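You operate a simulated robot arm through the tools that you are given. There is no shell and no other tool. Be economical: measure what you need, move in short steps, check, and stop when the job is done.

You run a simulated two-armed robot. Do the job below in one go: nothing can be reset, and whatever is moved stays where it is left.

## Task
On the top of the packing table, fold the striped cloth in half, so that its two short edges meet.

It is judged by the outcome, as a careful person would: the job done as asked, and still so three seconds after it is handed in. It fails if anything else is knocked over, pushed out of place, dropped, spilled or broken. Flat cloth is picked up by pressing the open fingertips on it (5 to 10 N) and closing them slowly along it; thin cloth reads only 2 to 8 mm in the jaws.

## Robot
Two 7-joint arms with two-finger parallel grippers on one trunk, on a base that drives. Base frame: it is fixed to the floor where the robot stands at the start and does not move with it; the origin is under the middle of the robot, x ahead of it, y to its left, z up. Units: mm, degrees, N and s.
The left shoulder is at the start at [70, 133, 1051], the right one opposite. Places, roughly: top of the packing table [900, 0, 700]. Payload 1.57 kg a hand.
The TCP of each hand is the grasp point between the finger pads, 30 mm short of the fingertips. In the tool frame z runs along the fingers and y along their closing line. Largest opening 80 mm; finger width 17, thickness 12; the body of the gripper, 40 by 82 mm, starts 80 mm behind the TCP.
Orientation is that of the tool frame in the base frame, as a unit quaternion [x, y, z, w]. With the fingers straight down and closing along the base's y, the tool's x points along the base's -x, its y along +y and its z along -z.

## Interface
- The arms move only by the tool send_rows. It takes "left_steps", "right_steps" or both (then of equal length, played together; a hand with none holds still); each is a list of rows, each an object of numbers (a shift or turn left out is 0, a gripper value left out holds the last): "x", "y", "z": the shift along the tool's x, y, z in units of 300 mm (1.0 is 300 mm); "wx", "wy", "wz": the turn, a rotation vector about the tool's x, y, z in units of 180 degrees (1.0 is 180 degrees). In form: [{"x": .., "y": .., "z": .., "wx": .., "wy": .., "wz": ..}, ...]. A call has 1 to 8 rows; each row is the pose to reach, as a shift and turn from the pose commanded when the call began, along the tool's axes at that moment. "left_claw" and "right_claw" are, for a hand that has rows, the finger opening in mm, from 0 to 80, set as the call begins (left out, the last holds). A call with a number of a shift or a turn outside -1 to 1 is refused whole. Rows are played at 5 a second. More than 50 mm and 8.6 degrees between two rows, or a gripper value outside its range, and nothing of the call is played. A pose out of reach is approached as far as the arm can. The call stops where the force on the tool passes 40 N (or 10 N more than at its start, if that is more) or the arm is blocked; 0.2 s more then pass. The fingers move at their own pace (about 153 mm/s each) and stop on an object; they squeeze with about 33 N. The grip force told is the motor's: it shows also when the fingers shut on nothing. Time passes only in rows, and 0.2 s behind the last, so rows that repeat a pose let the fingers close. The reply holds the time, the measured pose of the TCP, the force on the tool along the base axes, the opening and the grip force, in the units named above and with some noise, with the torque about the TCP (base axes, N m) and any sound that the robot's microphone picked up.
- Cameras (640 x 400 px; columns grow to the right, rows downward): "scene" is now at [122.4, -11.8, 1253.1]; the picture's right is [-0.18, -0.98, 0.00], its down [-0.79, 0.15, -0.60] and it looks along [0.59, -0.11, -0.80] (base axes); focal length 252 px, centre (320, 200). "left" rides on the left gripper at [72, 7, -122] in its tool frame; the picture's right is [-0.09, 1.00, 0.00], its down [-0.84, -0.08, -0.54] and it looks along [-0.54, -0.05, 0.84] (tool axes); focal length 238 px, centre (320, 200). "right" rides on the right gripper at [72, -7, -122] in its tool frame; the picture's right is [0.09, 1.00, 0.00], its down [-0.84, 0.08, -0.54] and it looks along [-0.54, 0.05, 0.84] (tool axes); focal length 238 px, centre (320, 200). There is no depth. A picture from a camera that has moved, and an enlarged one, comes with that camera's place and axes in the base frame and with its lens.
- grab_frame(camera): a new picture of that camera. No time passes.
- move_column(by): slides the trunk up (or, below 0, down) by that many mm; the arms and the scene camera ride with it, the base frame stays. It gives what a move gives, with no picture.
- base_move(legs): drives the robot by 1 to 6 legs, each [ahead, left, turn to the left] in mm, mm and degrees, along the robot's own axes; the way and the turn of a leg run together, so that a leg with both is an arc; at most 1500 mm and 180 degrees a leg. The arms and the cameras ride along, it lands a little off, and it stops where it bumps. It gives what a move gives.
- aim_head(pan, tilt): turns the head with the scene camera to pan (to the left, within 86 degrees either way) and tilt (down, from -29 to 69), counted from straight ahead of the robot. It gives what a move gives.
- inspect(camera, box): a new picture of the part [left, top, right, bottom] of that camera's present view, enlarged. No time passes.
- hand_in(): hands the job in; it is judged then, once.

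Work in short steps. Places have to be worked out from the pictures, the camera data and where the tool is seen: move nearer, look again, correct. Check each grasp and each placing, and mend what went wrong. You have 120 turns and 92 pictures in all, those below and enlarged ones among them. Open the grippers and draw the arms clear of the work before you hand the job in, unless the task says otherwise; then end with one line.

The tools are called as a command line: name --argument value ..., lists and objects as JSON in quotes. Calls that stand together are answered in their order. send_rows: Moves the arms, as the interface text tells. Its arguments: {"type":"object","properties":{"left_steps":{"type":"array"},"left_claw":{"type":"number"},"right_steps":{"type":"array"},"right_claw":{"type":"number"}},"required":[]} The other tools are called the same way: move_column (by) slides the trunk up or down; base_move (legs) drives the base; aim_head (pan, tilt) turns the head that bears the scene camera; grab_frame (camera) takes a picture; inspect (camera, box) takes an enlarged picture of a part of a camera's view; hand_in () hands the job in.

At the start:

```text
t: 0.0
left_ee_pos: [307.7, 116.9, 916.1]
left_tool_rot: [0.0, 1.0, 0.0, 0.0]
left_wrist_force: [-0.4, -0.4, 0.3]
left_moment: [0.04, -0.01, 0.0]
left_opening: 80.1
left_finger_force: 0.0
right_ee_pos: [445.1, -303.4, 908.9]
right_tool_rot: [0.0, 1.0, 0.0, 0.001]
right_wrist_force: [0.5, -0.3, 0.0]
right_moment: [0.02, -0.01, 0.0]
right_opening: 80.0
right_finger_force: 0.1
trunk travel left (down, up): [-625.0, 315.0]
robot x, y, heading: [3.4, 0.9, 0.2]
head pan, tilt: [-10.4, 53.3]
```

scene: 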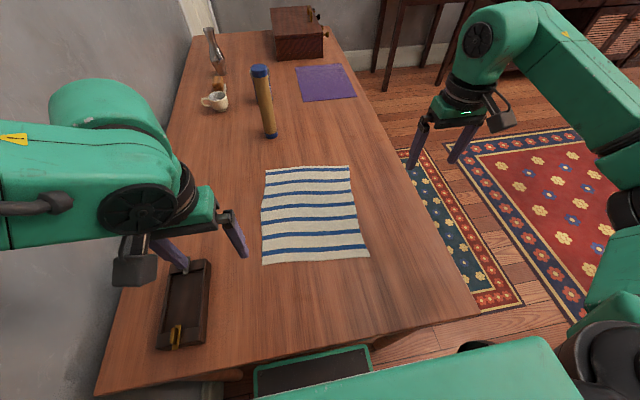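
right: 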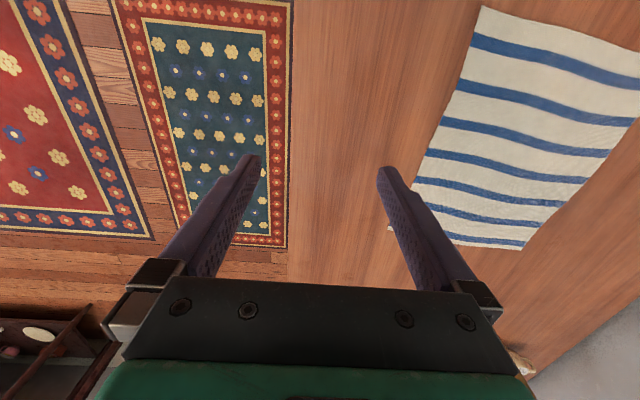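
left: 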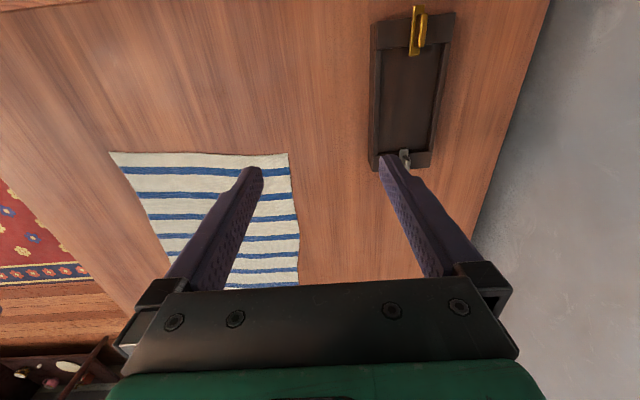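

I judge the cloth to span x≈350–685 and y≈+77 to −200, with its short edges near and far. The far edge is at the limit of my reach, so I tilt the head down to see whether I can drive forward.

aim_head --pan 0 --tilt 66

grab_frame --camera "scene"

```text
t: 0.8
left_ee_pos: [308.1, 117.3, 915.9]
left_tool_rot: [0.001, 1.0, 0.0, 0.0]
left_wrist_force: [0.7, 0.2, 0.6]
left_moment: [-0.02, 0.01, 0.0]
left_opening: 79.9
left_finger_force: 0.1
right_ee_pos: [445.2, -304.8, 907.6]
right_tool_rot: [0.0, 1.0, 0.0, 0.0]
right_wrist_force: [0.3, -0.7, 0.2]
right_moment: [0.0, 0.0, 0.0]
right_opening: 79.9
right_finger_force: 0.0
trunk travel left (down, up): [-625.0, 315.0]
robot x, y, heading: [-1.5, 1.9, 0.0]
head pan, tilt: [0.0, 66.0]
```

```text
88 pictures are left
camera scene: at [109.3, 1.5, 1238.3], right [0.0, -1.0, 0.0], down [-0.91, 0.0, -0.41], along [0.41, 0.0, -0.91], focal length 252 px, centre (320, 200)
```

scene: 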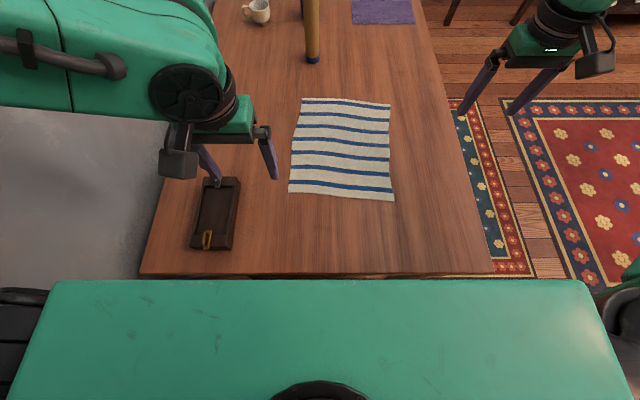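

The cloth is about 256 × 304 mm and turned about −5°. The far corners are near (679, 51) and (656, −202). Reaching them needs about 70 mm of forward travel, so I drive a cautious 40 mm first.

base_move --legs '[[40, 0, 0]]'

aim_head --pan 0 --tilt 69

grab_frame --camera "scene"

```text
t: 1.8
left_ee_pos: [342.5, 116.9, 916.2]
left_tool_rot: [0.0, 1.0, 0.0, -0.002]
left_wrist_force: [0.2, -0.4, 0.0]
left_moment: [0.02, 0.02, 0.01]
left_opening: 79.9
left_finger_force: 0.1
right_ee_pos: [480.8, -303.4, 905.8]
right_tool_rot: [-0.001, 1.0, 0.0, -0.002]
right_wrist_force: [0.8, -0.2, -0.2]
right_moment: [0.01, 0.02, 0.02]
right_opening: 80.1
right_finger_force: 0.1
trunk travel left (down, up): [-625.0, 315.0]
robot x, y, heading: [36.1, -2.6, 0.1]
head pan, tilt: [0.0, 66.0]
stopped in leg 1: the robot was blocked; the commanded pose is now the measured one
```

```text
t: 2.4
left_ee_pos: [341.4, 117.6, 916.7]
left_tool_rot: [-0.001, 1.0, 0.0, -0.001]
left_wrist_force: [0.2, 0.5, 0.2]
left_moment: [0.02, 0.04, -0.02]
left_opening: 80.1
left_finger_force: 0.0
right_ee_pos: [476.6, -306.1, 907.5]
right_tool_rot: [-0.001, 1.0, 0.0, 0.001]
right_wrist_force: [-0.4, 0.4, -0.4]
right_moment: [0.01, 0.02, 0.0]
right_opening: 80.0
right_finger_force: 0.1
trunk travel left (down, up): [-625.0, 315.0]
robot x, y, heading: [31.3, -1.3, -0.2]
head pan, tilt: [0.0, 68.8]
```

```text
87 pictures are left
camera scene: at [137.6, 1.3, 1235.5], right [0.0, -1.0, 0.0], down [-0.93, 0.0, -0.36], along [0.36, 0.0, -0.93], focal length 252 px, centre (320, 200)
```

scene: 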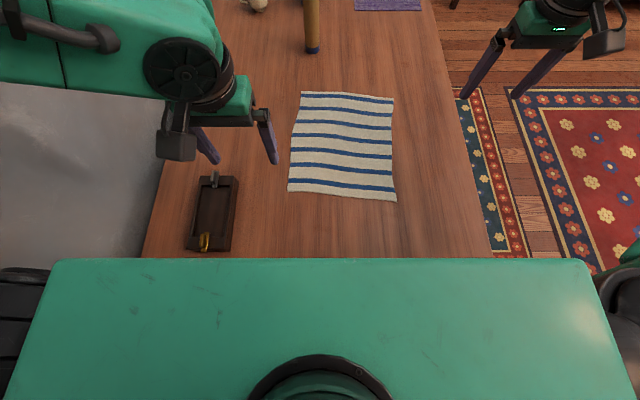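

The base was blocked at about +35 mm and nothing on the table shifted. Once I hold the near edge I can also drag the cloth a little toward me. I'll hover both hands over the near corners and turn them so the jaws close across the edge.

send_rows --left_steps '[{"x": -0.017, "y": -0.032, "z": 0.06, "wz": 0.044}, {"x": -0.034, "y": -0.063, "z": 0.119, "wz": 0.088}, {"x": -0.052, "y": -0.095, "z": 0.178, "wz": 0.132}, {"x": -0.069, "y": -0.127, "z": 0.238, "wz": 0.176}, {"x": -0.086, "y": -0.158, "z": 0.297, "wz": 0.22}, {"x": -0.103, "y": -0.19, "z": 0.357, "wz": 0.264}]' --right_steps '[{"x": 0.072, "y": 0.082, "z": 0.054, "wz": -0.0393}, {"x": 0.143, "y": 0.164, "z": 0.108, "wz": -0.0787}, {"x": 0.215, "y": 0.247, "z": 0.161, "wz": -0.118}, {"x": 0.287, "y": 0.329, "z": 0.215, "wz": -0.157}, {"x": 0.358, "y": 0.411, "z": 0.269, "wz": -0.197}, {"x": 0.43, "y": 0.493, "z": 0.323, "wz": -0.236}]'

send_rows --left_steps '[{"wz": 0.044}, {"wz": 0.088}, {"wz": 0.132}, {"wz": 0.176}, {"wz": 0.22}, {"wz": 0.264}]' --right_steps '[{"wz": -0.0393}, {"wz": -0.0787}, {"wz": -0.118}, {"wz": -0.157}, {"wz": -0.197}, {"wz": -0.236}]'

grab_frame --camera "left"

grab_frame --camera "right"

grab_frame --camera "scene"

```text
t: 3.8
left_ee_pos: [371.6, 59.7, 808.2]
left_tool_rot: [0.404, 0.915, 0.0, 0.0]
left_wrist_force: [-0.5, 0.2, 0.5]
left_moment: [-0.02, 0.0, -0.02]
left_opening: 80.2
left_finger_force: 0.1
right_ee_pos: [348.8, -156.7, 810.1]
right_tool_rot: [-0.363, 0.932, 0.0, 0.0]
right_wrist_force: [0.6, -0.8, -0.1]
right_moment: [-0.02, 0.04, 0.01]
right_opening: 80.2
right_finger_force: 0.0
trunk travel left (down, up): [-625.0, 315.0]
robot x, y, heading: [28.8, -1.2, 0.1]
head pan, tilt: [0.0, 68.8]
```

```text
t: 5.0
left_ee_pos: [367.3, 52.0, 810.6]
left_tool_rot: [0.681, 0.732, 0.005, -0.002]
left_wrist_force: [0.1, -0.7, 0.3]
left_moment: [-0.04, 0.0, 0.0]
left_opening: 80.2
left_finger_force: 0.1
right_ee_pos: [284.1, -118.2, 771.7]
right_tool_rot: [-0.61, 0.793, -0.002, 0.016]
right_wrist_force: [-0.2, -0.6, 15.0]
right_moment: [0.08, 0.7, -0.03]
right_opening: 79.9
right_finger_force: 0.0
right hand out of reach, approached as far as the arm can: row 2, 3, 4, 5, 6
trunk travel left (down, up): [-625.0, 315.0]
robot x, y, heading: [30.0, -2.5, -0.2]
head pan, tilt: [0.0, 68.8]
stopped in row 6 (right hand): the force on the tool passed its limit (the readings are from after the stop); the commanded pose is now the measured one
```

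```text
86 pictures are left
camera left: at [368.6, 121.8, 933.1], right [1.0, -0.02, 0.0], down [-0.02, -0.85, 0.53], along [-0.01, -0.53, -0.85], focal length 238 px, centre (320, 200)
```

left: 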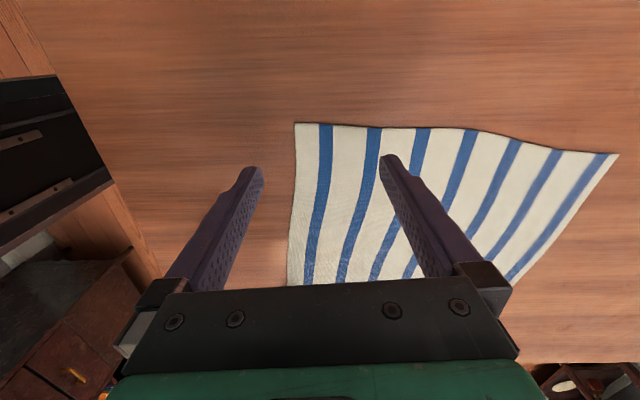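

```text
85 pictures are left
camera right: at [269.5, -193.2, 890.2], right [-0.99, 0.17, -0.02], down [0.12, 0.82, 0.56], along [0.11, 0.55, -0.83], focal length 238 px, centre (320, 200)
```

right: 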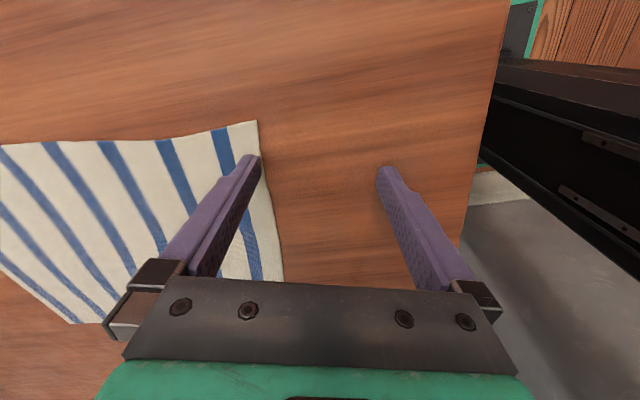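

```text
84 pictures are left
camera scene: at [133.2, -11.8, 1236.2], right [0.0, -1.0, -0.01], down [-0.93, 0.0, -0.37], along [0.37, 0.01, -0.93], focal length 252 px, centre (320, 200)
```

scene: 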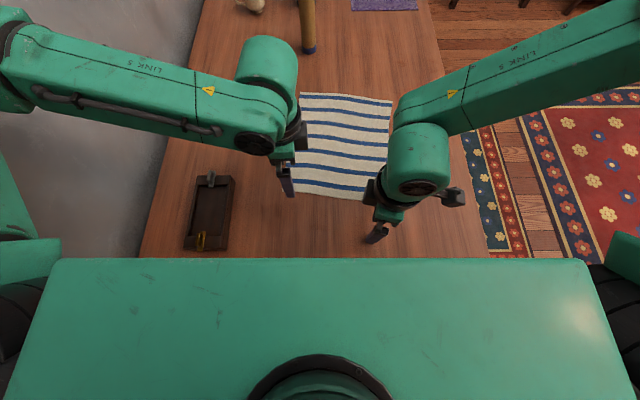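

The right hand jammed near a wrist or reach limit because it is too close to the body. I raise it and move it further out to test whether that yaw is reachable there.

send_rows --right_steps '[{"x": 0.016, "y": -0.09, "z": -0.1}, {"x": 0.032, "y": -0.18, "z": -0.2}, {"x": 0.048, "y": -0.27, "z": -0.2}, {"x": 0.064, "y": -0.36, "z": -0.2}, {"x": 0.08, "y": -0.45, "z": -0.2, "wz": -0.02}, {"x": 0.096, "y": -0.543, "z": -0.2, "wz": -0.055}, {"x": 0.096, "y": -0.543, "z": -0.2, "wz": -0.055}]'

```text
t: 6.2
left_ee_pos: [367.3, 52.5, 811.0]
left_tool_rot: [0.68, 0.733, 0.004, -0.004]
left_wrist_force: [0.0, -0.8, 0.0]
left_moment: [0.04, 0.01, -0.02]
left_opening: 80.0
left_finger_force: 0.0
right_ee_pos: [287.0, -115.5, 772.4]
right_tool_rot: [-0.617, 0.787, -0.008, 0.014]
right_wrist_force: [-1.3, 0.4, 12.7]
right_moment: [0.08, 0.71, 0.02]
right_opening: 80.2
right_finger_force: 0.1
right hand out of reach, approached as far as the arm can: row 1, 2, 3, 4, 5
trunk travel left (down, up): [-625.0, 315.0]
robot x, y, heading: [30.1, -0.7, -0.0]
head pan, tilt: [0.0, 68.8]
stopped in row 5 (right hand): the force on the tool passed its limit (the readings are from after the stop); the commanded pose is now the measured one
```

The right hand still won't move and shows an upward force of about 13 N, with contact on its −x side. I look closer.

inspect --camera "scene" --box '[300, 80, 520, 280]'

aim_head --pan -40 --tilt 50

grab_frame --camera "scene"

```text
2.00 times, centred on (410, 180) of scene
camera zoom: at [132.7, -11.6, 1236.3], right [0.0, -1.0, -0.01], down [-0.93, 0.0, -0.37], along [0.37, 0.01, -0.93], focal length 503 px, centre (140, 240)
```

zoom: 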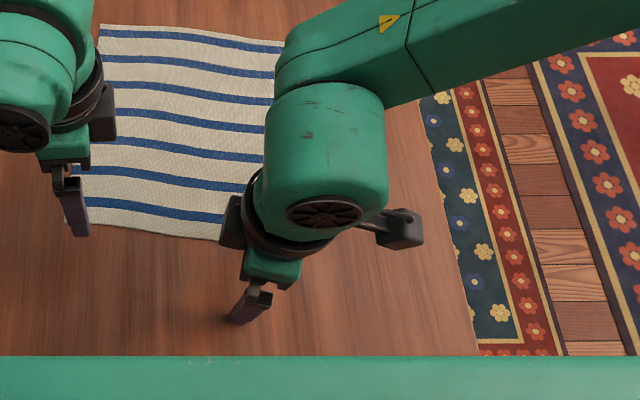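

```text
t: 7.2
left_ee_pos: [368.1, 51.0, 809.6]
left_tool_rot: [0.681, 0.733, 0.004, -0.005]
left_wrist_force: [0.8, 0.0, -0.1]
left_moment: [0.01, 0.0, 0.06]
left_opening: 80.1
left_finger_force: 0.1
right_ee_pos: [288.3, -115.4, 771.6]
right_tool_rot: [-0.618, 0.786, -0.009, 0.014]
right_wrist_force: [-9.1, -1.7, 42.4]
right_moment: [0.26, 2.28, 0.11]
right_opening: 80.2
right_finger_force: 0.1
trunk travel left (down, up): [-625.0, 315.0]
robot x, y, heading: [33.7, -2.7, -0.1]
head pan, tilt: [-40.0, 50.0]
```

```text
82 pictures are left
camera scene: at [136.0, -61.5, 1257.6], right [-0.64, -0.77, -0.01], down [-0.58, 0.5, -0.64], along [0.5, -0.4, -0.77], focal length 252 px, centre (320, 200)
```

scene: 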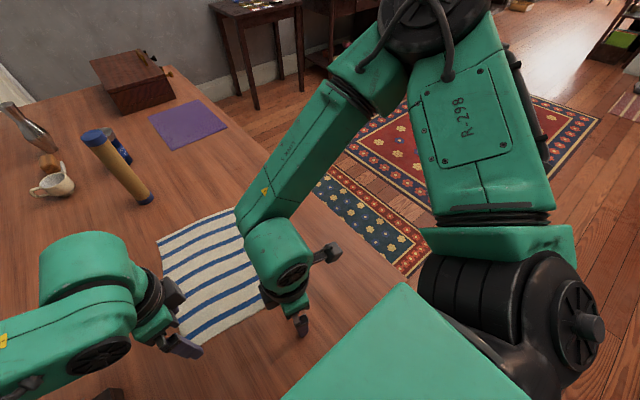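

Comparing the left and scene views shows the table top is nearer z≈742 than 690, so the right fingertip is pressing on the table. I lift it and turn it back out of the limit.

send_rows --right_steps '[{"z": -0.06, "wz": 0.04}, {"z": -0.15, "wz": 0.08}, {"z": -0.3, "wz": 0.12, "x": 0.02, "y": -0.06}, {"z": -0.3, "wz": 0.16, "x": 0.05, "y": -0.15}, {"z": -0.3, "wz": 0.2, "x": 0.08, "y": -0.226}, {"z": -0.3, "wz": 0.2, "x": 0.08, "y": -0.226}]'

```text
t: 8.6
left_ee_pos: [367.9, 50.4, 809.0]
left_tool_rot: [0.68, 0.733, 0.003, -0.006]
left_wrist_force: [1.0, 0.1, 0.3]
left_moment: [-0.06, 0.01, 0.0]
left_opening: 80.2
left_finger_force: 0.0
right_ee_pos: [345.0, -155.0, 861.2]
right_tool_rot: [-0.343, 0.939, -0.004, 0.015]
right_wrist_force: [0.3, 0.2, 0.8]
right_moment: [0.05, -0.05, 0.0]
right_opening: 80.1
right_finger_force: 0.0
trunk travel left (down, up): [-625.0, 315.0]
robot x, y, heading: [33.5, -1.2, 0.1]
head pan, tilt: [-40.0, 50.0]
```

The right hand is free again. I test more yaw in free space, in small steps at this height.

send_rows --right_steps '[{"wz": -0.04}, {"wz": -0.08}, {"wz": -0.12}, {"wz": -0.16}, {"wz": -0.2}, {"wz": -0.24}]'

```text
t: 10.0
left_ee_pos: [368.8, 51.4, 808.8]
left_tool_rot: [0.68, 0.733, 0.003, -0.005]
left_wrist_force: [0.3, 0.3, 0.2]
left_moment: [0.01, -0.02, 0.0]
left_opening: 80.3
left_finger_force: 0.1
right_ee_pos: [283.9, -130.0, 790.5]
right_tool_rot: [-0.627, 0.778, -0.031, 0.03]
right_wrist_force: [-0.2, -0.8, 0.1]
right_moment: [0.0, -0.01, -0.03]
right_opening: 80.2
right_finger_force: 0.0
right hand out of reach, approached as far as the arm can: row 3, 4, 5, 6
trunk travel left (down, up): [-625.0, 315.0]
robot x, y, heading: [33.9, 2.3, 0.1]
head pan, tilt: [-40.0, 50.0]
```

That yaw direction is limited, so I turn the right hand the other way, with its camera toward the centre. This also gives jaws that close across the edge.

send_rows --right_steps '[{"z": -0.04, "wz": 0.047, "x": 0.005, "y": -0.03}, {"z": -0.08, "wz": 0.094, "x": 0.01, "y": -0.06}, {"z": -0.12, "wz": 0.141, "x": 0.015, "y": -0.09}, {"z": -0.16, "wz": 0.188, "x": 0.02, "y": -0.12}, {"z": -0.2, "wz": 0.235, "x": 0.025, "y": -0.15}, {"z": -0.235, "wz": 0.282, "x": 0.03, "y": -0.18}, {"z": -0.235, "wz": 0.329, "x": 0.037, "y": -0.22}, {"z": -0.235, "wz": 0.376, "x": 0.037, "y": -0.22}]'

send_rows --right_steps '[{"wz": 0.047}, {"wz": 0.094}, {"wz": 0.141}, {"wz": 0.188}, {"wz": 0.235}, {"wz": 0.282}, {"wz": 0.329}, {"wz": 0.376}]'

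```text
t: 11.8
left_ee_pos: [368.1, 50.7, 808.9]
left_tool_rot: [0.68, 0.733, 0.003, -0.005]
left_wrist_force: [0.1, 1.2, 0.0]
left_moment: [0.02, -0.03, 0.02]
left_opening: 79.8
left_finger_force: 0.0
right_ee_pos: [340.9, -153.2, 865.8]
right_tool_rot: [-0.086, 0.995, -0.01, 0.043]
right_wrist_force: [0.0, 0.4, 0.1]
right_moment: [-0.01, -0.03, -0.01]
right_opening: 80.1
right_finger_force: 0.1
trunk travel left (down, up): [-625.0, 315.0]
robot x, y, heading: [30.2, -3.9, -0.0]
head pan, tilt: [-40.0, 50.0]
```

```text
t: 13.6
left_ee_pos: [368.3, 51.3, 809.0]
left_tool_rot: [0.68, 0.733, 0.003, -0.006]
left_wrist_force: [-0.5, 0.3, 0.3]
left_moment: [0.0, -0.03, 0.0]
left_opening: 79.9
left_finger_force: 0.1
right_ee_pos: [340.6, -152.4, 865.8]
right_tool_rot: [0.483, 0.874, 0.014, 0.039]
right_wrist_force: [-0.4, -0.1, -0.3]
right_moment: [0.03, 0.05, -0.01]
right_opening: 79.9
right_finger_force: 0.1
trunk travel left (down, up): [-625.0, 315.0]
robot x, y, heading: [31.0, -1.7, 0.0]
head pan, tilt: [-40.0, 50.0]
```

The right hand turns freely this way. I finish the turn to −95° and take out the small tilt it picked up. The left hand backs off its yaw limit slightly.

send_rows --right_steps '[{"wx": 0.005, "wy": 0.002, "wz": 0.041}, {"wx": 0.01, "wy": 0.004, "wz": 0.082}, {"wx": 0.015, "wy": 0.006, "wz": 0.124}, {"wx": 0.02, "wy": 0.008, "wz": 0.165}, {"wx": 0.0247, "wy": 0.0104, "wz": 0.206}, {"wx": 0.0247, "wy": 0.0104, "wz": 0.206}]' --left_steps '[{"wz": -0.015}, {"wz": -0.015}, {"wz": -0.015}, {"wz": -0.015}, {"wz": -0.015}, {"wz": -0.015}]'

grab_frame --camera "right"

grab_frame --camera "left"

```text
t: 15.0
left_ee_pos: [369.3, 50.9, 808.3]
left_tool_rot: [0.663, 0.749, 0.004, -0.005]
left_wrist_force: [0.3, 0.6, 0.1]
left_moment: [-0.01, 0.0, 0.0]
left_opening: 80.0
left_finger_force: 0.1
right_ee_pos: [339.7, -152.2, 866.1]
right_tool_rot: [0.736, 0.677, 0.002, 0.0]
right_wrist_force: [-1.1, -1.1, 0.0]
right_moment: [-0.02, -0.01, 0.03]
right_opening: 80.1
right_finger_force: 0.0
trunk travel left (down, up): [-625.0, 315.0]
robot x, y, heading: [28.4, -1.6, 0.1]
head pan, tilt: [-40.0, 50.0]
```

```text
81 pictures are left
camera right: at [339.0, -81.8, 986.3], right [1.0, 0.01, 0.0], down [0.0, -0.84, 0.54], along [0.01, -0.54, -0.84], focal length 238 px, centre (320, 200)
```

right: 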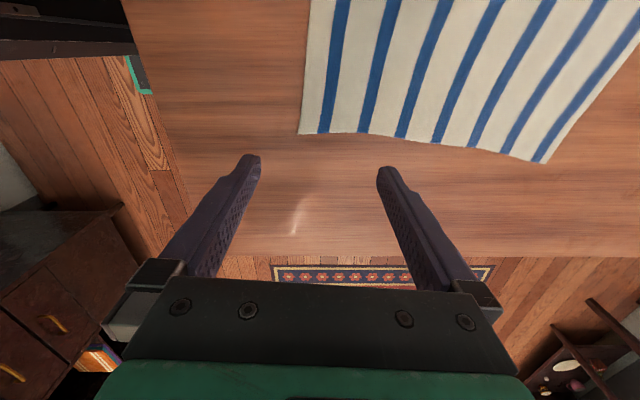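

```text
80 pictures are left
camera left: at [366.7, 121.1, 930.9], right [1.0, 0.03, 0.0], down [0.03, -0.85, 0.53], along [0.01, -0.53, -0.85], focal length 238 px, centre (320, 200)
```

left: 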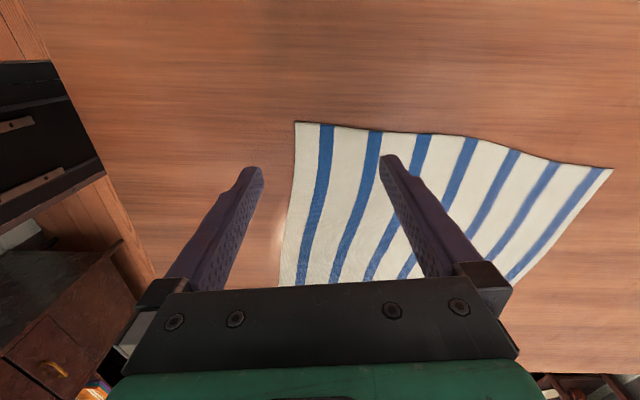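

The jaws now close across the edge on both hands. I place the near corners at NL≈(349, 73) and NR≈(323, −158). I lower both hands to hover just inside the edge with 30 mm openings.

send_rows --left_steps '[{"x": 0.002, "y": -0.008, "z": 0.05}, {"x": 0.005, "y": -0.016, "z": 0.093}, {"x": 0.005, "y": -0.016, "z": 0.093}]' --right_steps '[{"x": 0.02, "y": 0.002, "z": 0.14}, {"x": 0.041, "y": 0.004, "z": 0.27}, {"x": 0.041, "y": 0.004, "z": 0.28}]' --left_claw 30 --right_claw 30

grab_frame --camera "left"

grab_frame --camera "right"

```text
t: 15.8
left_ee_pos: [361.0, 49.6, 781.4]
left_tool_rot: [0.662, 0.749, 0.005, -0.007]
left_wrist_force: [0.2, 0.0, -0.4]
left_moment: [0.01, 0.03, -0.01]
left_opening: 30.1
left_finger_force: 0.1
right_ee_pos: [343.3, -142.6, 783.4]
right_tool_rot: [0.735, 0.678, 0.003, 0.0]
right_wrist_force: [-0.2, -0.3, 0.5]
right_moment: [-0.01, 0.01, -0.01]
right_opening: 30.1
right_finger_force: 0.0
trunk travel left (down, up): [-625.0, 315.0]
robot x, y, heading: [33.5, -6.3, 0.2]
head pan, tilt: [-40.0, 50.0]
```

```text
79 pictures are left
camera left: at [360.2, 118.9, 903.4], right [1.0, 0.03, 0.0], down [0.03, -0.85, 0.53], along [0.01, -0.53, -0.85], focal length 238 px, centre (320, 200)
```

left: 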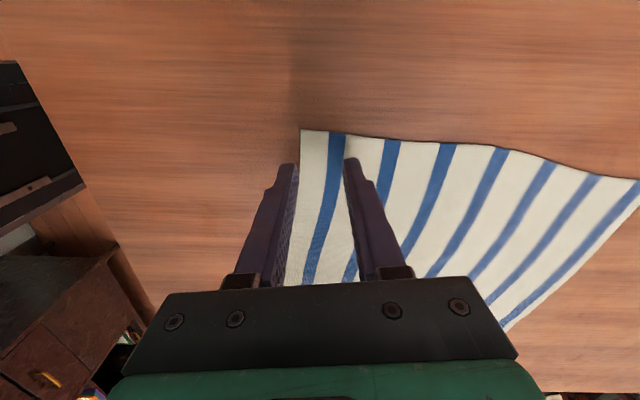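

```text
78 pictures are left
camera right: at [341.3, -71.6, 903.2], right [1.0, 0.01, 0.0], down [0.01, -0.84, 0.54], along [0.01, -0.54, -0.84], focal length 238 px, centre (320, 200)
```

right: 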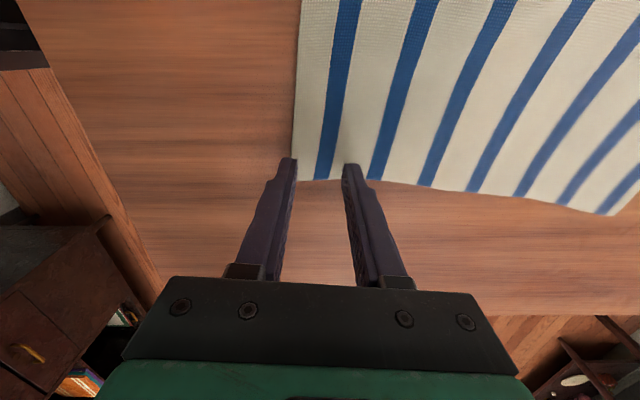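

Both outer fingertips sit just at the cloth edge. I nudge both hands slightly inward and lower them until they touch.

send_rows --left_steps '[{"y": 0.01, "z": 0.015}, {"y": 0.01, "z": 0.03}, {"y": 0.01, "z": 0.033}]' --right_steps '[{"x": 0.02, "y": 0.007, "z": 0.015}, {"x": 0.02, "y": 0.007, "z": 0.03}, {"x": 0.02, "y": 0.007, "z": 0.038}]'

```text
t: 16.6
left_ee_pos: [365.9, 48.1, 771.0]
left_tool_rot: [0.662, 0.749, 0.006, -0.005]
left_wrist_force: [-0.9, 0.9, -0.5]
left_moment: [-0.05, 0.0, -0.01]
left_opening: 30.0
left_finger_force: 0.0
right_ee_pos: [344.6, -137.7, 771.9]
right_tool_rot: [0.736, 0.677, 0.003, -0.001]
right_wrist_force: [0.0, -0.9, 9.8]
right_moment: [-0.05, 0.07, -0.03]
right_opening: 30.1
right_finger_force: 0.2
trunk travel left (down, up): [-625.0, 315.0]
robot x, y, heading: [32.1, -2.0, -0.1]
head pan, tilt: [-40.0, 50.0]
```

The right hand presses at about 10 N, while the left is not yet in contact. I lower the left a little and start closing the right slowly.

send_rows --left_steps '[{"z": 0.006}, {"z": 0.01}]' --right_steps '[{"z": 0}, {"z": 0}]' --right_claw 24

```text
t: 17.2
left_ee_pos: [366.7, 48.5, 772.4]
left_tool_rot: [0.663, 0.749, 0.007, -0.005]
left_wrist_force: [-2.4, 6.8, 36.3]
left_moment: [0.1, 0.36, -0.08]
left_opening: 30.1
left_finger_force: 0.6
right_ee_pos: [344.8, -137.7, 771.0]
right_tool_rot: [0.737, 0.676, 0.004, -0.002]
right_wrist_force: [0.9, 1.0, 7.1]
right_moment: [0.01, 0.01, 0.04]
right_opening: 23.4
right_finger_force: 0.1
trunk travel left (down, up): [-625.0, 315.0]
robot x, y, heading: [32.2, -4.0, 0.1]
head pan, tilt: [-40.0, 50.0]
```

The left now presses at 36 N, so I ease it up about 2 mm and continue closing the right.

send_rows --left_steps '[{"z": -0.007}, {"z": -0.007}]' --right_steps '[{"z": 0}, {"z": 0}]' --right_claw 17

inspect --camera "right" --box '[240, 100, 400, 200]'

```text
t: 17.8
left_ee_pos: [364.3, 47.7, 771.4]
left_tool_rot: [0.662, 0.749, 0.006, -0.006]
left_wrist_force: [4.8, 0.5, 16.6]
left_moment: [-0.14, 0.0, 0.03]
left_opening: 28.6
left_finger_force: 0.0
right_ee_pos: [343.3, -138.1, 771.9]
right_tool_rot: [0.736, 0.677, 0.005, 0.0]
right_wrist_force: [-0.3, 0.5, 17.9]
right_moment: [-0.07, 0.07, 0.0]
right_opening: 15.1
right_finger_force: 0.0
trunk travel left (down, up): [-625.0, 315.0]
robot x, y, heading: [34.4, -2.8, -0.1]
head pan, tilt: [-40.0, 50.0]
```

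```text
4.00 times, centred on (320, 150) of right
camera zoom: at [342.2, -67.6, 892.8], right [1.0, 0.01, 0.01], down [0.0, -0.85, 0.53], along [0.01, -0.53, -0.85], focal length 953 px, centre (320, 400)
```

zoom: 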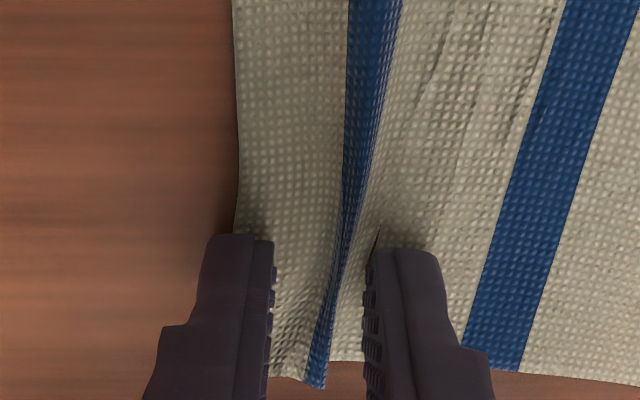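

A ridge is forming cleanly between the right fingertips. I ease both hands slightly and keep closing.

send_rows --left_steps '[{"z": -0.002}, {"z": -0.002}]' --right_steps '[{"z": -0.002}, {"z": -0.002}]' --right_claw 9 --left_claw 23

send_rows --left_steps '[{"z": 0}, {"z": 0}]' --right_steps '[{"z": 0}, {"z": 0}]' --right_claw 2 --left_claw 16

inspect --camera "right" --box '[240, 100, 400, 200]'

inspect --camera "left" --box '[240, 100, 400, 200]'

```text
t: 18.4
left_ee_pos: [364.4, 48.7, 770.5]
left_tool_rot: [0.662, 0.749, 0.007, -0.006]
left_wrist_force: [-1.9, -3.2, 16.8]
left_moment: [-0.19, 0.13, 0.07]
left_opening: 21.7
left_finger_force: 0.0
right_ee_pos: [342.7, -138.2, 770.7]
right_tool_rot: [0.736, 0.677, 0.005, -0.001]
right_wrist_force: [0.2, 1.3, 9.1]
right_moment: [0.02, 0.01, -0.01]
right_opening: 8.3
right_finger_force: 0.1
trunk travel left (down, up): [-625.0, 315.0]
robot x, y, heading: [33.8, -2.3, -0.1]
head pan, tilt: [-40.0, 50.0]
```

```text
t: 19.0
left_ee_pos: [365.5, 48.3, 771.7]
left_tool_rot: [0.663, 0.749, 0.007, -0.007]
left_wrist_force: [-1.6, 0.2, 21.1]
left_moment: [-0.09, 0.02, -0.02]
left_opening: 14.5
left_finger_force: 0.2
right_ee_pos: [343.3, -140.0, 771.1]
right_tool_rot: [0.736, 0.677, 0.005, -0.001]
right_wrist_force: [-0.1, 1.5, 7.6]
right_moment: [0.04, 0.03, -0.03]
right_opening: 2.9
right_finger_force: 7.5
trunk travel left (down, up): [-625.0, 315.0]
robot x, y, heading: [31.7, 0.4, -0.1]
head pan, tilt: [-40.0, 50.0]
```

```text
4.00 times, centred on (320, 150) of right
camera zoom: at [342.1, -67.6, 892.9], right [1.0, 0.01, 0.01], down [0.0, -0.84, 0.53], along [0.01, -0.53, -0.84], focal length 953 px, centre (320, 400)
```

zoom: 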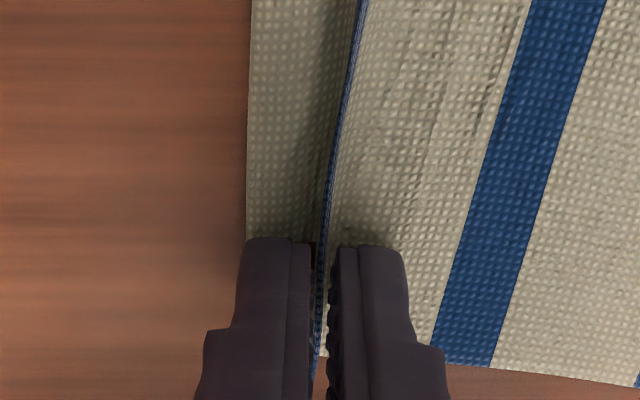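

```text
4.00 times, centred on (320, 150) of left
camera zoom: at [362.2, 118.3, 893.9], right [1.0, 0.03, 0.0], down [0.03, -0.85, 0.53], along [0.02, -0.53, -0.85], focal length 953 px, centre (320, 400)
```

zoom: 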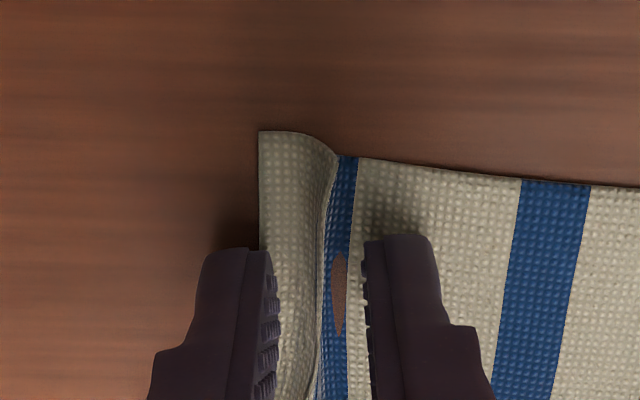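

The right hand holds the cloth at 2.9 mm, and the left ridge is forming. I finish closing the left and squeeze the right fully.

send_rows --left_steps '[{"z": -0.002}, {"z": -0.002}]' --right_steps '[{"z": 0}, {"z": 0}]' --right_claw 0 --left_claw 8

send_rows --left_steps '[{"z": 0}, {"z": 0}, {"z": 0}]' --left_claw 0

inspect --camera "left" --box '[240, 100, 400, 200]'

```text
t: 19.6
left_ee_pos: [363.4, 50.6, 771.5]
left_tool_rot: [0.662, 0.749, 0.006, -0.008]
left_wrist_force: [0.6, -1.8, 2.8]
left_moment: [-0.05, 0.02, 0.02]
left_opening: 8.3
left_finger_force: 0.2
right_ee_pos: [343.6, -137.5, 771.2]
right_tool_rot: [0.736, 0.677, 0.005, -0.001]
right_wrist_force: [-0.8, 2.2, 9.2]
right_moment: [0.06, 0.07, -0.05]
right_opening: 2.4
right_finger_force: 23.9
trunk travel left (down, up): [-625.0, 315.0]
robot x, y, heading: [29.1, -0.6, -0.0]
head pan, tilt: [-40.0, 50.0]
```

```text
t: 20.4
left_ee_pos: [366.5, 48.9, 773.0]
left_tool_rot: [0.663, 0.749, 0.007, -0.007]
left_wrist_force: [-0.3, -1.2, 0.7]
left_moment: [-0.02, -0.01, -0.01]
left_opening: 2.1
left_finger_force: 23.6
right_ee_pos: [342.6, -138.1, 771.6]
right_tool_rot: [0.736, 0.677, 0.004, -0.002]
right_wrist_force: [-0.8, 2.0, 9.5]
right_moment: [0.04, 0.09, -0.01]
right_opening: 2.0
right_finger_force: 24.0
trunk travel left (down, up): [-625.0, 315.0]
robot x, y, heading: [31.5, 1.6, 0.1]
head pan, tilt: [-40.0, 50.0]
```

```text
4.00 times, centred on (320, 150) of left
camera zoom: at [362.4, 118.4, 894.5], right [1.0, 0.03, 0.0], down [0.03, -0.85, 0.53], along [0.01, -0.53, -0.85], focal length 953 px, centre (320, 400)
```

zoom: 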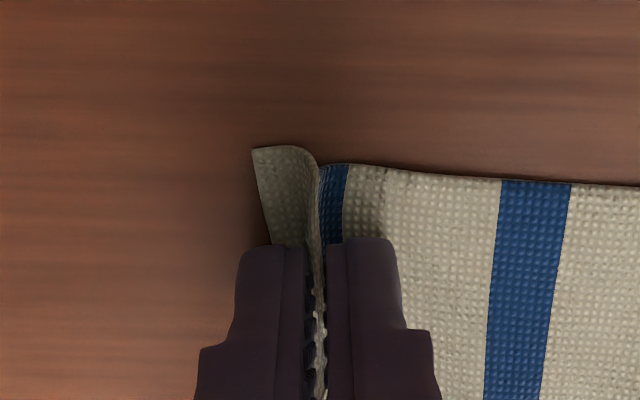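

Both corners are gripped at about 2 mm. I lift both hands 45 mm to check the hold and aim the head back at the cloth.

send_rows --left_steps '[{"z": -0.05}, {"z": -0.1}, {"z": -0.15}]' --right_steps '[{"z": -0.05}, {"z": -0.1}, {"z": -0.15}]'

aim_head --pan 0 --tilt 62

grab_frame --camera "scene"

grab_frame --camera "left"

grab_frame --camera "right"

```text
t: 21.2
left_ee_pos: [364.4, 50.5, 815.4]
left_tool_rot: [0.662, 0.749, 0.006, -0.006]
left_wrist_force: [-0.7, 0.0, -0.1]
left_moment: [-0.03, 0.04, -0.01]
left_opening: 2.2
left_finger_force: 23.6
right_ee_pos: [344.4, -137.9, 817.2]
right_tool_rot: [0.736, 0.677, 0.003, 0.0]
right_wrist_force: [0.2, 0.8, -0.3]
right_moment: [0.03, -0.05, 0.05]
right_opening: 2.4
right_finger_force: 23.8
trunk travel left (down, up): [-625.0, 315.0]
robot x, y, heading: [33.7, -2.7, 0.2]
head pan, tilt: [-40.0, 50.0]
```

```text
t: 22.3
left_ee_pos: [364.6, 49.0, 816.5]
left_tool_rot: [0.663, 0.749, 0.005, -0.006]
left_wrist_force: [-0.1, -1.1, -0.2]
left_moment: [-0.02, 0.01, 0.01]
left_opening: 1.9
left_finger_force: 23.7
right_ee_pos: [343.7, -137.3, 816.0]
right_tool_rot: [0.736, 0.677, 0.004, -0.001]
right_wrist_force: [-0.4, 1.0, 0.3]
right_moment: [0.04, 0.0, 0.02]
right_opening: 2.3
right_finger_force: 23.4
trunk travel left (down, up): [-625.0, 315.0]
robot x, y, heading: [28.8, -0.3, 0.1]
head pan, tilt: [0.0, 62.0]
```

```text
73 pictures are left
camera scene: at [141.2, -17.0, 1242.9], right [0.0, -1.0, -0.02], down [-0.88, 0.01, -0.47], along [0.47, 0.01, -0.88], focal length 252 px, centre (320, 200)
```

scene: 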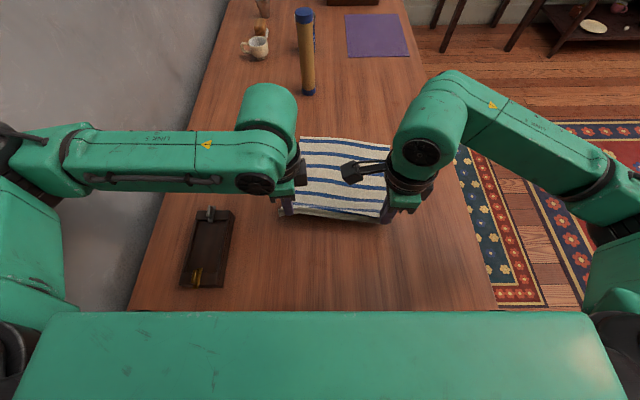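

```text
72 pictures are left
camera left: at [362.1, 119.7, 938.3], right [1.0, 0.03, 0.0], down [0.03, -0.85, 0.53], along [0.01, -0.53, -0.85], focal length 238 px, centre (320, 200)
```

left: 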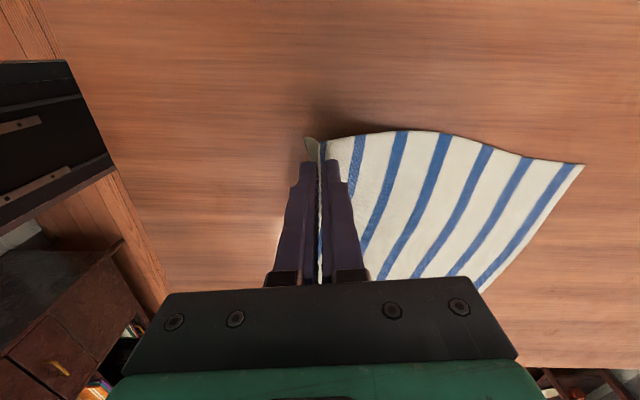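

```text
71 pictures are left
camera right: at [342.7, -66.6, 937.6], right [1.0, 0.01, 0.01], down [0.0, -0.84, 0.54], along [0.01, -0.54, -0.84], focal length 238 px, centre (320, 200)
```

right: 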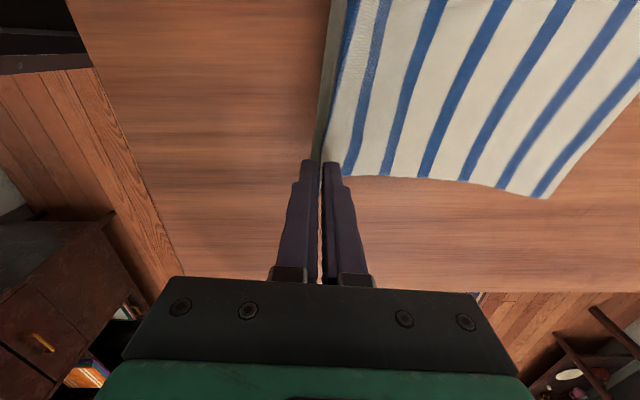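

Both corners are firmly held and the edge has lifted cleanly. I carry the edge along a low arc toward the far edge, the first half now.

send_rows --left_steps '[{"x": -0.011, "y": 0.049, "z": -0.053}, {"x": -0.022, "y": 0.098, "z": -0.093}, {"x": -0.034, "y": 0.153, "z": -0.133}, {"x": -0.047, "y": 0.212, "z": -0.163}, {"x": -0.059, "y": 0.267, "z": -0.183}, {"x": -0.072, "y": 0.326, "z": -0.197}, {"x": -0.085, "y": 0.384, "z": -0.2}]' --right_steps '[{"y": 0.05, "z": -0.053}, {"y": 0.1, "z": -0.093}, {"y": 0.157, "z": -0.133}, {"y": 0.217, "z": -0.163}, {"y": 0.273, "z": -0.183}, {"y": 0.333, "z": -0.197}, {"y": 0.393, "z": -0.2}]'

grab_frame --camera "scene"

grab_frame --camera "right"

grab_frame --camera "left"

```text
t: 23.9
left_ee_pos: [486.4, 49.7, 873.2]
left_tool_rot: [0.663, 0.749, -0.002, -0.003]
left_wrist_force: [0.6, -1.3, -1.2]
left_moment: [0.01, 0.01, -0.02]
left_opening: 1.7
left_finger_force: 23.4
right_ee_pos: [465.0, -135.0, 877.4]
right_tool_rot: [0.737, 0.676, -0.002, 0.004]
right_wrist_force: [-0.7, -0.1, 0.9]
right_moment: [-0.02, -0.01, -0.02]
right_opening: 2.4
right_finger_force: 23.8
trunk travel left (down, up): [-625.0, 315.0]
robot x, y, heading: [28.2, -3.3, 0.0]
head pan, tilt: [0.0, 62.0]
```

```text
70 pictures are left
camera scene: at [147.1, 0.1, 1242.5], right [0.0, -1.0, 0.0], down [-0.88, 0.0, -0.47], along [0.47, 0.0, -0.88], focal length 252 px, centre (320, 200)
```

scene: 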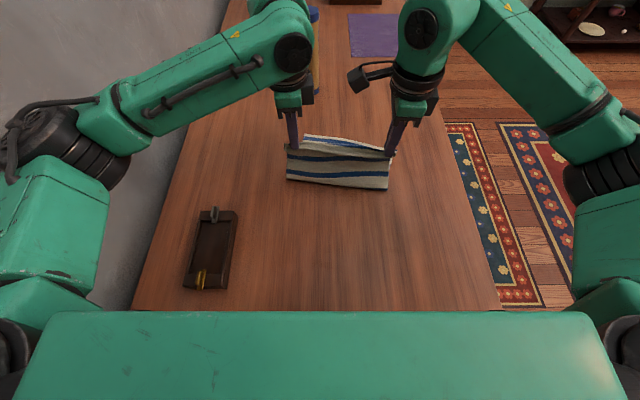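

```text
69 pictures are left
camera right: at [464.4, -63.1, 996.4], right [1.0, 0.01, 0.0], down [0.01, -0.84, 0.55], along [0.0, -0.55, -0.84], focal length 238 px, centre (320, 200)
```

right: 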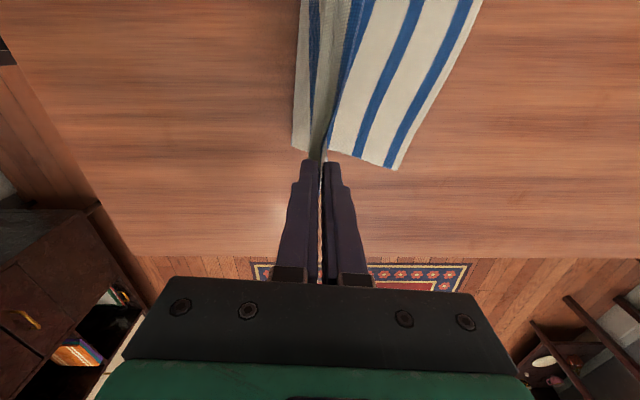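

```text
68 pictures are left
camera left: at [483.9, 121.6, 995.0], right [1.0, 0.03, -0.01], down [0.03, -0.84, 0.54], along [0.01, -0.54, -0.84], focal length 238 px, centre (320, 200)
```

left: 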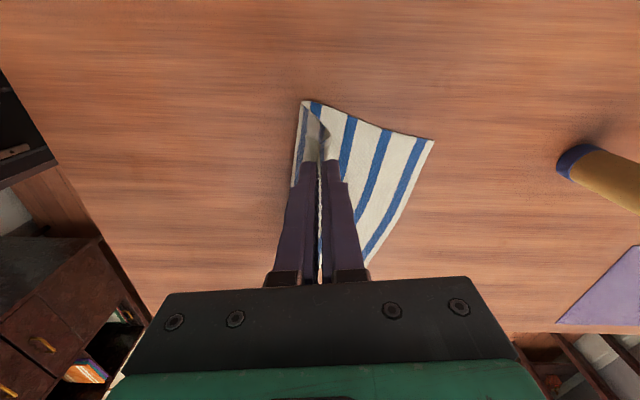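

The fold is going over, but the bottom layer has slid and turned. The far corners are now at about FL (607, 40) and FR (547, −184), so the cloth axis is at −15°. The right side is slightly taut, so I lower the right hand 15 mm and re-read positions.

send_rows --right_steps '[{"z": 0.025}, {"z": 0.05}, {"z": 0.05}]' --left_steps '[{"z": 0}, {"z": 0}, {"z": 0}]'

inspect --camera "scene" --box '[260, 100, 420, 200]'

```text
t: 24.7
left_ee_pos: [485.5, 51.8, 873.4]
left_tool_rot: [0.663, 0.749, -0.001, -0.002]
left_wrist_force: [0.5, -0.7, 0.6]
left_moment: [-0.02, 0.0, -0.01]
left_opening: 2.1
left_finger_force: 23.4
right_ee_pos: [464.3, -135.5, 862.3]
right_tool_rot: [0.736, 0.677, -0.002, 0.003]
right_wrist_force: [0.2, 1.2, 0.0]
right_moment: [0.03, 0.0, -0.02]
right_opening: 2.2
right_finger_force: 24.3
trunk travel left (down, up): [-625.0, 315.0]
robot x, y, heading: [32.6, 1.6, -0.1]
head pan, tilt: [0.0, 62.0]
```

```text
4.00 times, centred on (340, 150) of scene
camera zoom: at [146.2, 0.5, 1242.6], right [0.0, -1.0, 0.0], down [-0.88, 0.0, -0.47], along [0.47, 0.0, -0.88], focal length 1007 px, centre (240, 400)
```

zoom: 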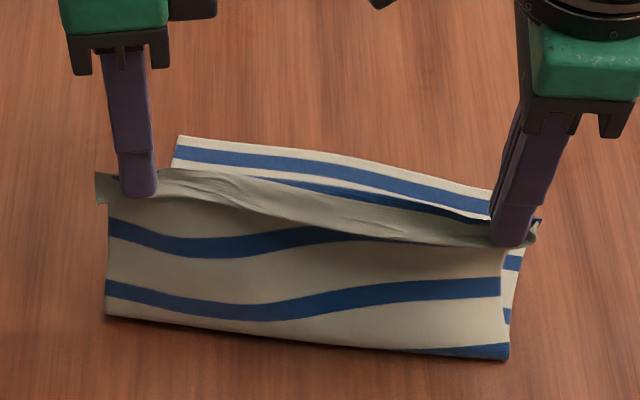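

The fold shape is good. I now carry both grips over the second half, aiming at the bottom layer's present far edge: about L (574, 24) and R (526, −155). I stop at roughly 25–30 mm height.

send_rows --left_steps '[{"x": -0.02, "y": 0.045, "z": 0.017}, {"x": -0.041, "y": 0.095, "z": 0.043, "wz": 0.005}, {"x": -0.063, "y": 0.146, "z": 0.08, "wz": 0.01}, {"x": -0.082, "y": 0.188, "z": 0.127, "wz": 0.015}, {"x": -0.098, "y": 0.225, "z": 0.183, "wz": 0.02}, {"x": -0.107, "y": 0.247, "z": 0.237, "wz": 0.02}]' --right_steps '[{"x": -0.008, "y": 0.036, "z": 0.017, "wz": 0.007}, {"x": -0.015, "y": 0.067, "z": 0.04, "wz": 0.014}, {"x": -0.023, "y": 0.098, "z": 0.073, "wz": 0.021}, {"x": -0.03, "y": 0.13, "z": 0.117, "wz": 0.03}, {"x": -0.036, "y": 0.159, "z": 0.167, "wz": 0.037}, {"x": -0.041, "y": 0.178, "z": 0.217, "wz": 0.045}]'

grab_frame --camera "scene"

grab_frame --camera "right"

grab_frame --camera "left"

```text
t: 26.1
left_ee_pos: [563.2, 28.4, 801.4]
left_tool_rot: [0.686, 0.727, -0.002, -0.003]
left_wrist_force: [0.1, -0.3, 1.2]
left_moment: [0.0, 0.03, -0.02]
left_opening: 1.9
left_finger_force: 23.8
right_ee_pos: [516.9, -152.5, 796.3]
right_tool_rot: [0.782, 0.623, -0.002, 0.005]
right_wrist_force: [0.9, 0.2, -1.0]
right_moment: [0.02, 0.01, 0.03]
right_opening: 2.5
right_finger_force: 23.6
trunk travel left (down, up): [-625.0, 315.0]
robot x, y, heading: [29.5, 1.1, -0.1]
head pan, tilt: [0.0, 62.0]
```

```text
66 pictures are left
camera scene: at [147.0, 0.3, 1242.5], right [0.0, -1.0, 0.0], down [-0.88, 0.0, -0.47], along [0.47, 0.0, -0.88], focal length 252 px, centre (320, 200)
```

scene: 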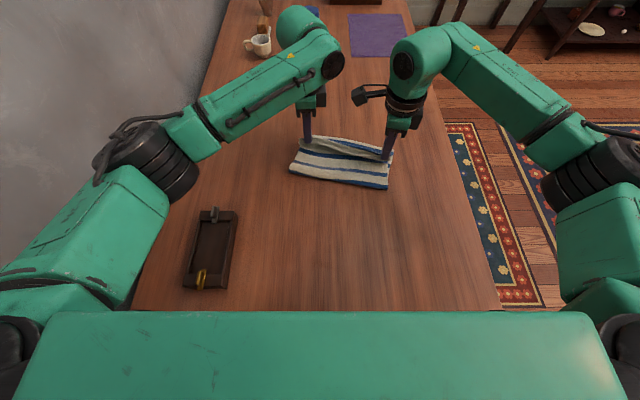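

```text
65 pictures are left
camera right: at [527.0, -80.8, 915.8], right [0.99, -0.13, 0.0], down [-0.11, -0.83, 0.55], along [-0.07, -0.55, -0.84], focal length 238 px, centre (320, 200)
```

right: 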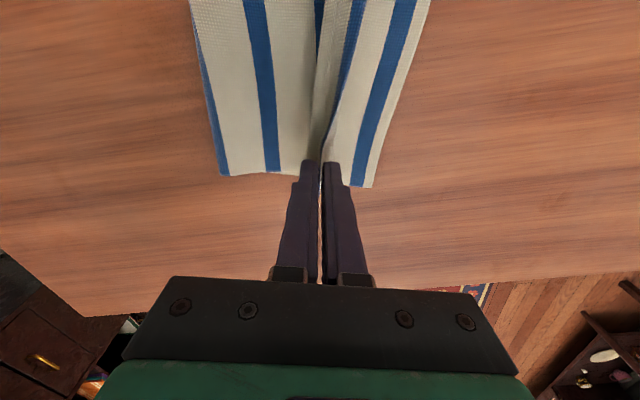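

```text
64 pictures are left
camera left: at [564.9, 99.6, 923.4], right [1.0, -0.03, -0.01], down [-0.02, -0.84, 0.54], along [-0.02, -0.54, -0.84], focal length 238 px, centre (320, 200)
```

left: 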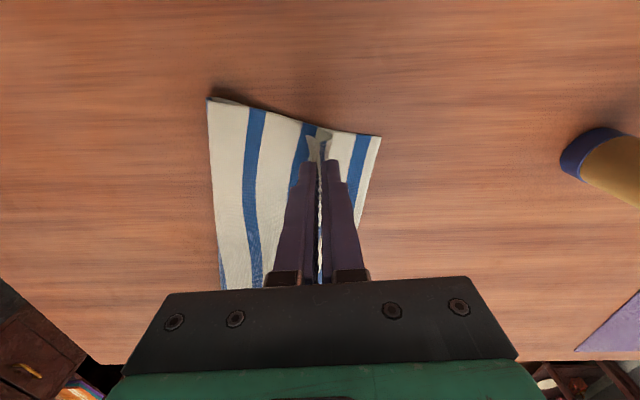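

The far corners are at FL (608, 41) and FR (557, −187). I make the final approach of about 13–18 mm outward while lowering nearly onto the bottom layer.

send_rows --left_steps '[{"x": -0.007, "y": 0.015, "z": 0.02}, {"x": -0.013, "y": 0.03, "z": 0.04}, {"x": -0.018, "y": 0.041, "z": 0.06}, {"x": -0.018, "y": 0.041, "z": 0.077}]' --right_steps '[{"x": -0.003, "y": 0.022, "z": 0.015}, {"x": -0.007, "y": 0.045, "z": 0.03}, {"x": -0.01, "y": 0.062, "z": 0.045}, {"x": -0.01, "y": 0.062, "z": 0.06}]'

grab_frame --camera "right"

grab_frame --camera "left"

inspect --camera "scene" --box '[260, 100, 420, 200]'

```text
t: 27.1
left_ee_pos: [576.3, 22.5, 779.5]
left_tool_rot: [0.685, 0.728, -0.001, -0.003]
left_wrist_force: [1.0, -0.3, -0.3]
left_moment: [0.01, -0.01, -0.01]
left_opening: 2.2
left_finger_force: 23.5
right_ee_pos: [535.0, -160.0, 779.1]
right_tool_rot: [0.782, 0.623, -0.001, 0.004]
right_wrist_force: [-0.1, 0.5, 0.2]
right_moment: [0.02, -0.02, 0.01]
right_opening: 2.5
right_finger_force: 23.7
trunk travel left (down, up): [-625.0, 315.0]
robot x, y, heading: [33.8, -3.3, 0.1]
head pan, tilt: [0.0, 62.0]
```

```text
63 pictures are left
camera right: at [543.6, -88.0, 899.4], right [0.99, -0.13, 0.0], down [-0.11, -0.83, 0.55], along [-0.07, -0.55, -0.84], focal length 238 px, centre (320, 200)
```

right: 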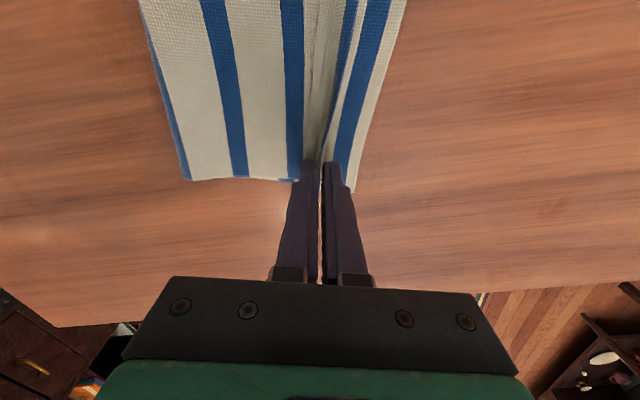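

```text
62 pictures are left
camera left: at [578.3, 94.2, 900.5], right [1.0, -0.03, -0.01], down [-0.02, -0.84, 0.54], along [-0.02, -0.54, -0.84], focal length 238 px, centre (320, 200)
```

left: 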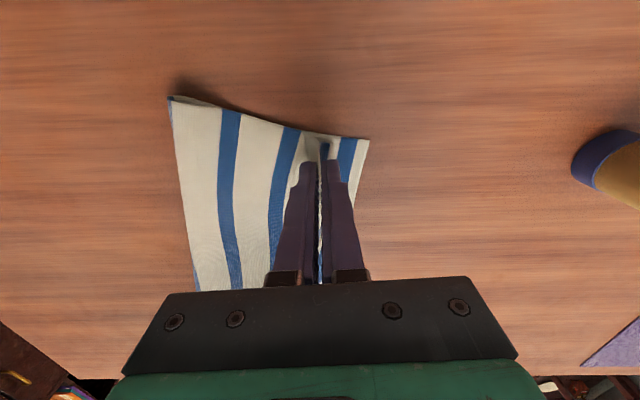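

```text
4.00 times, centred on (340, 150) of scene
camera zoom: at [146.4, 0.4, 1242.6], right [0.0, -1.0, 0.0], down [-0.88, 0.0, -0.47], along [0.47, 0.0, -0.88], focal length 1007 px, centre (240, 400)
```

zoom: 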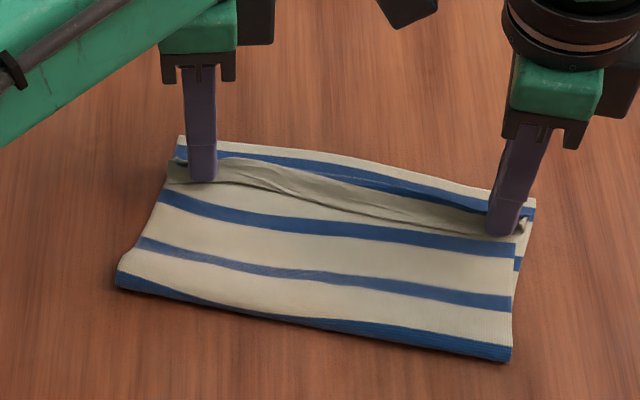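

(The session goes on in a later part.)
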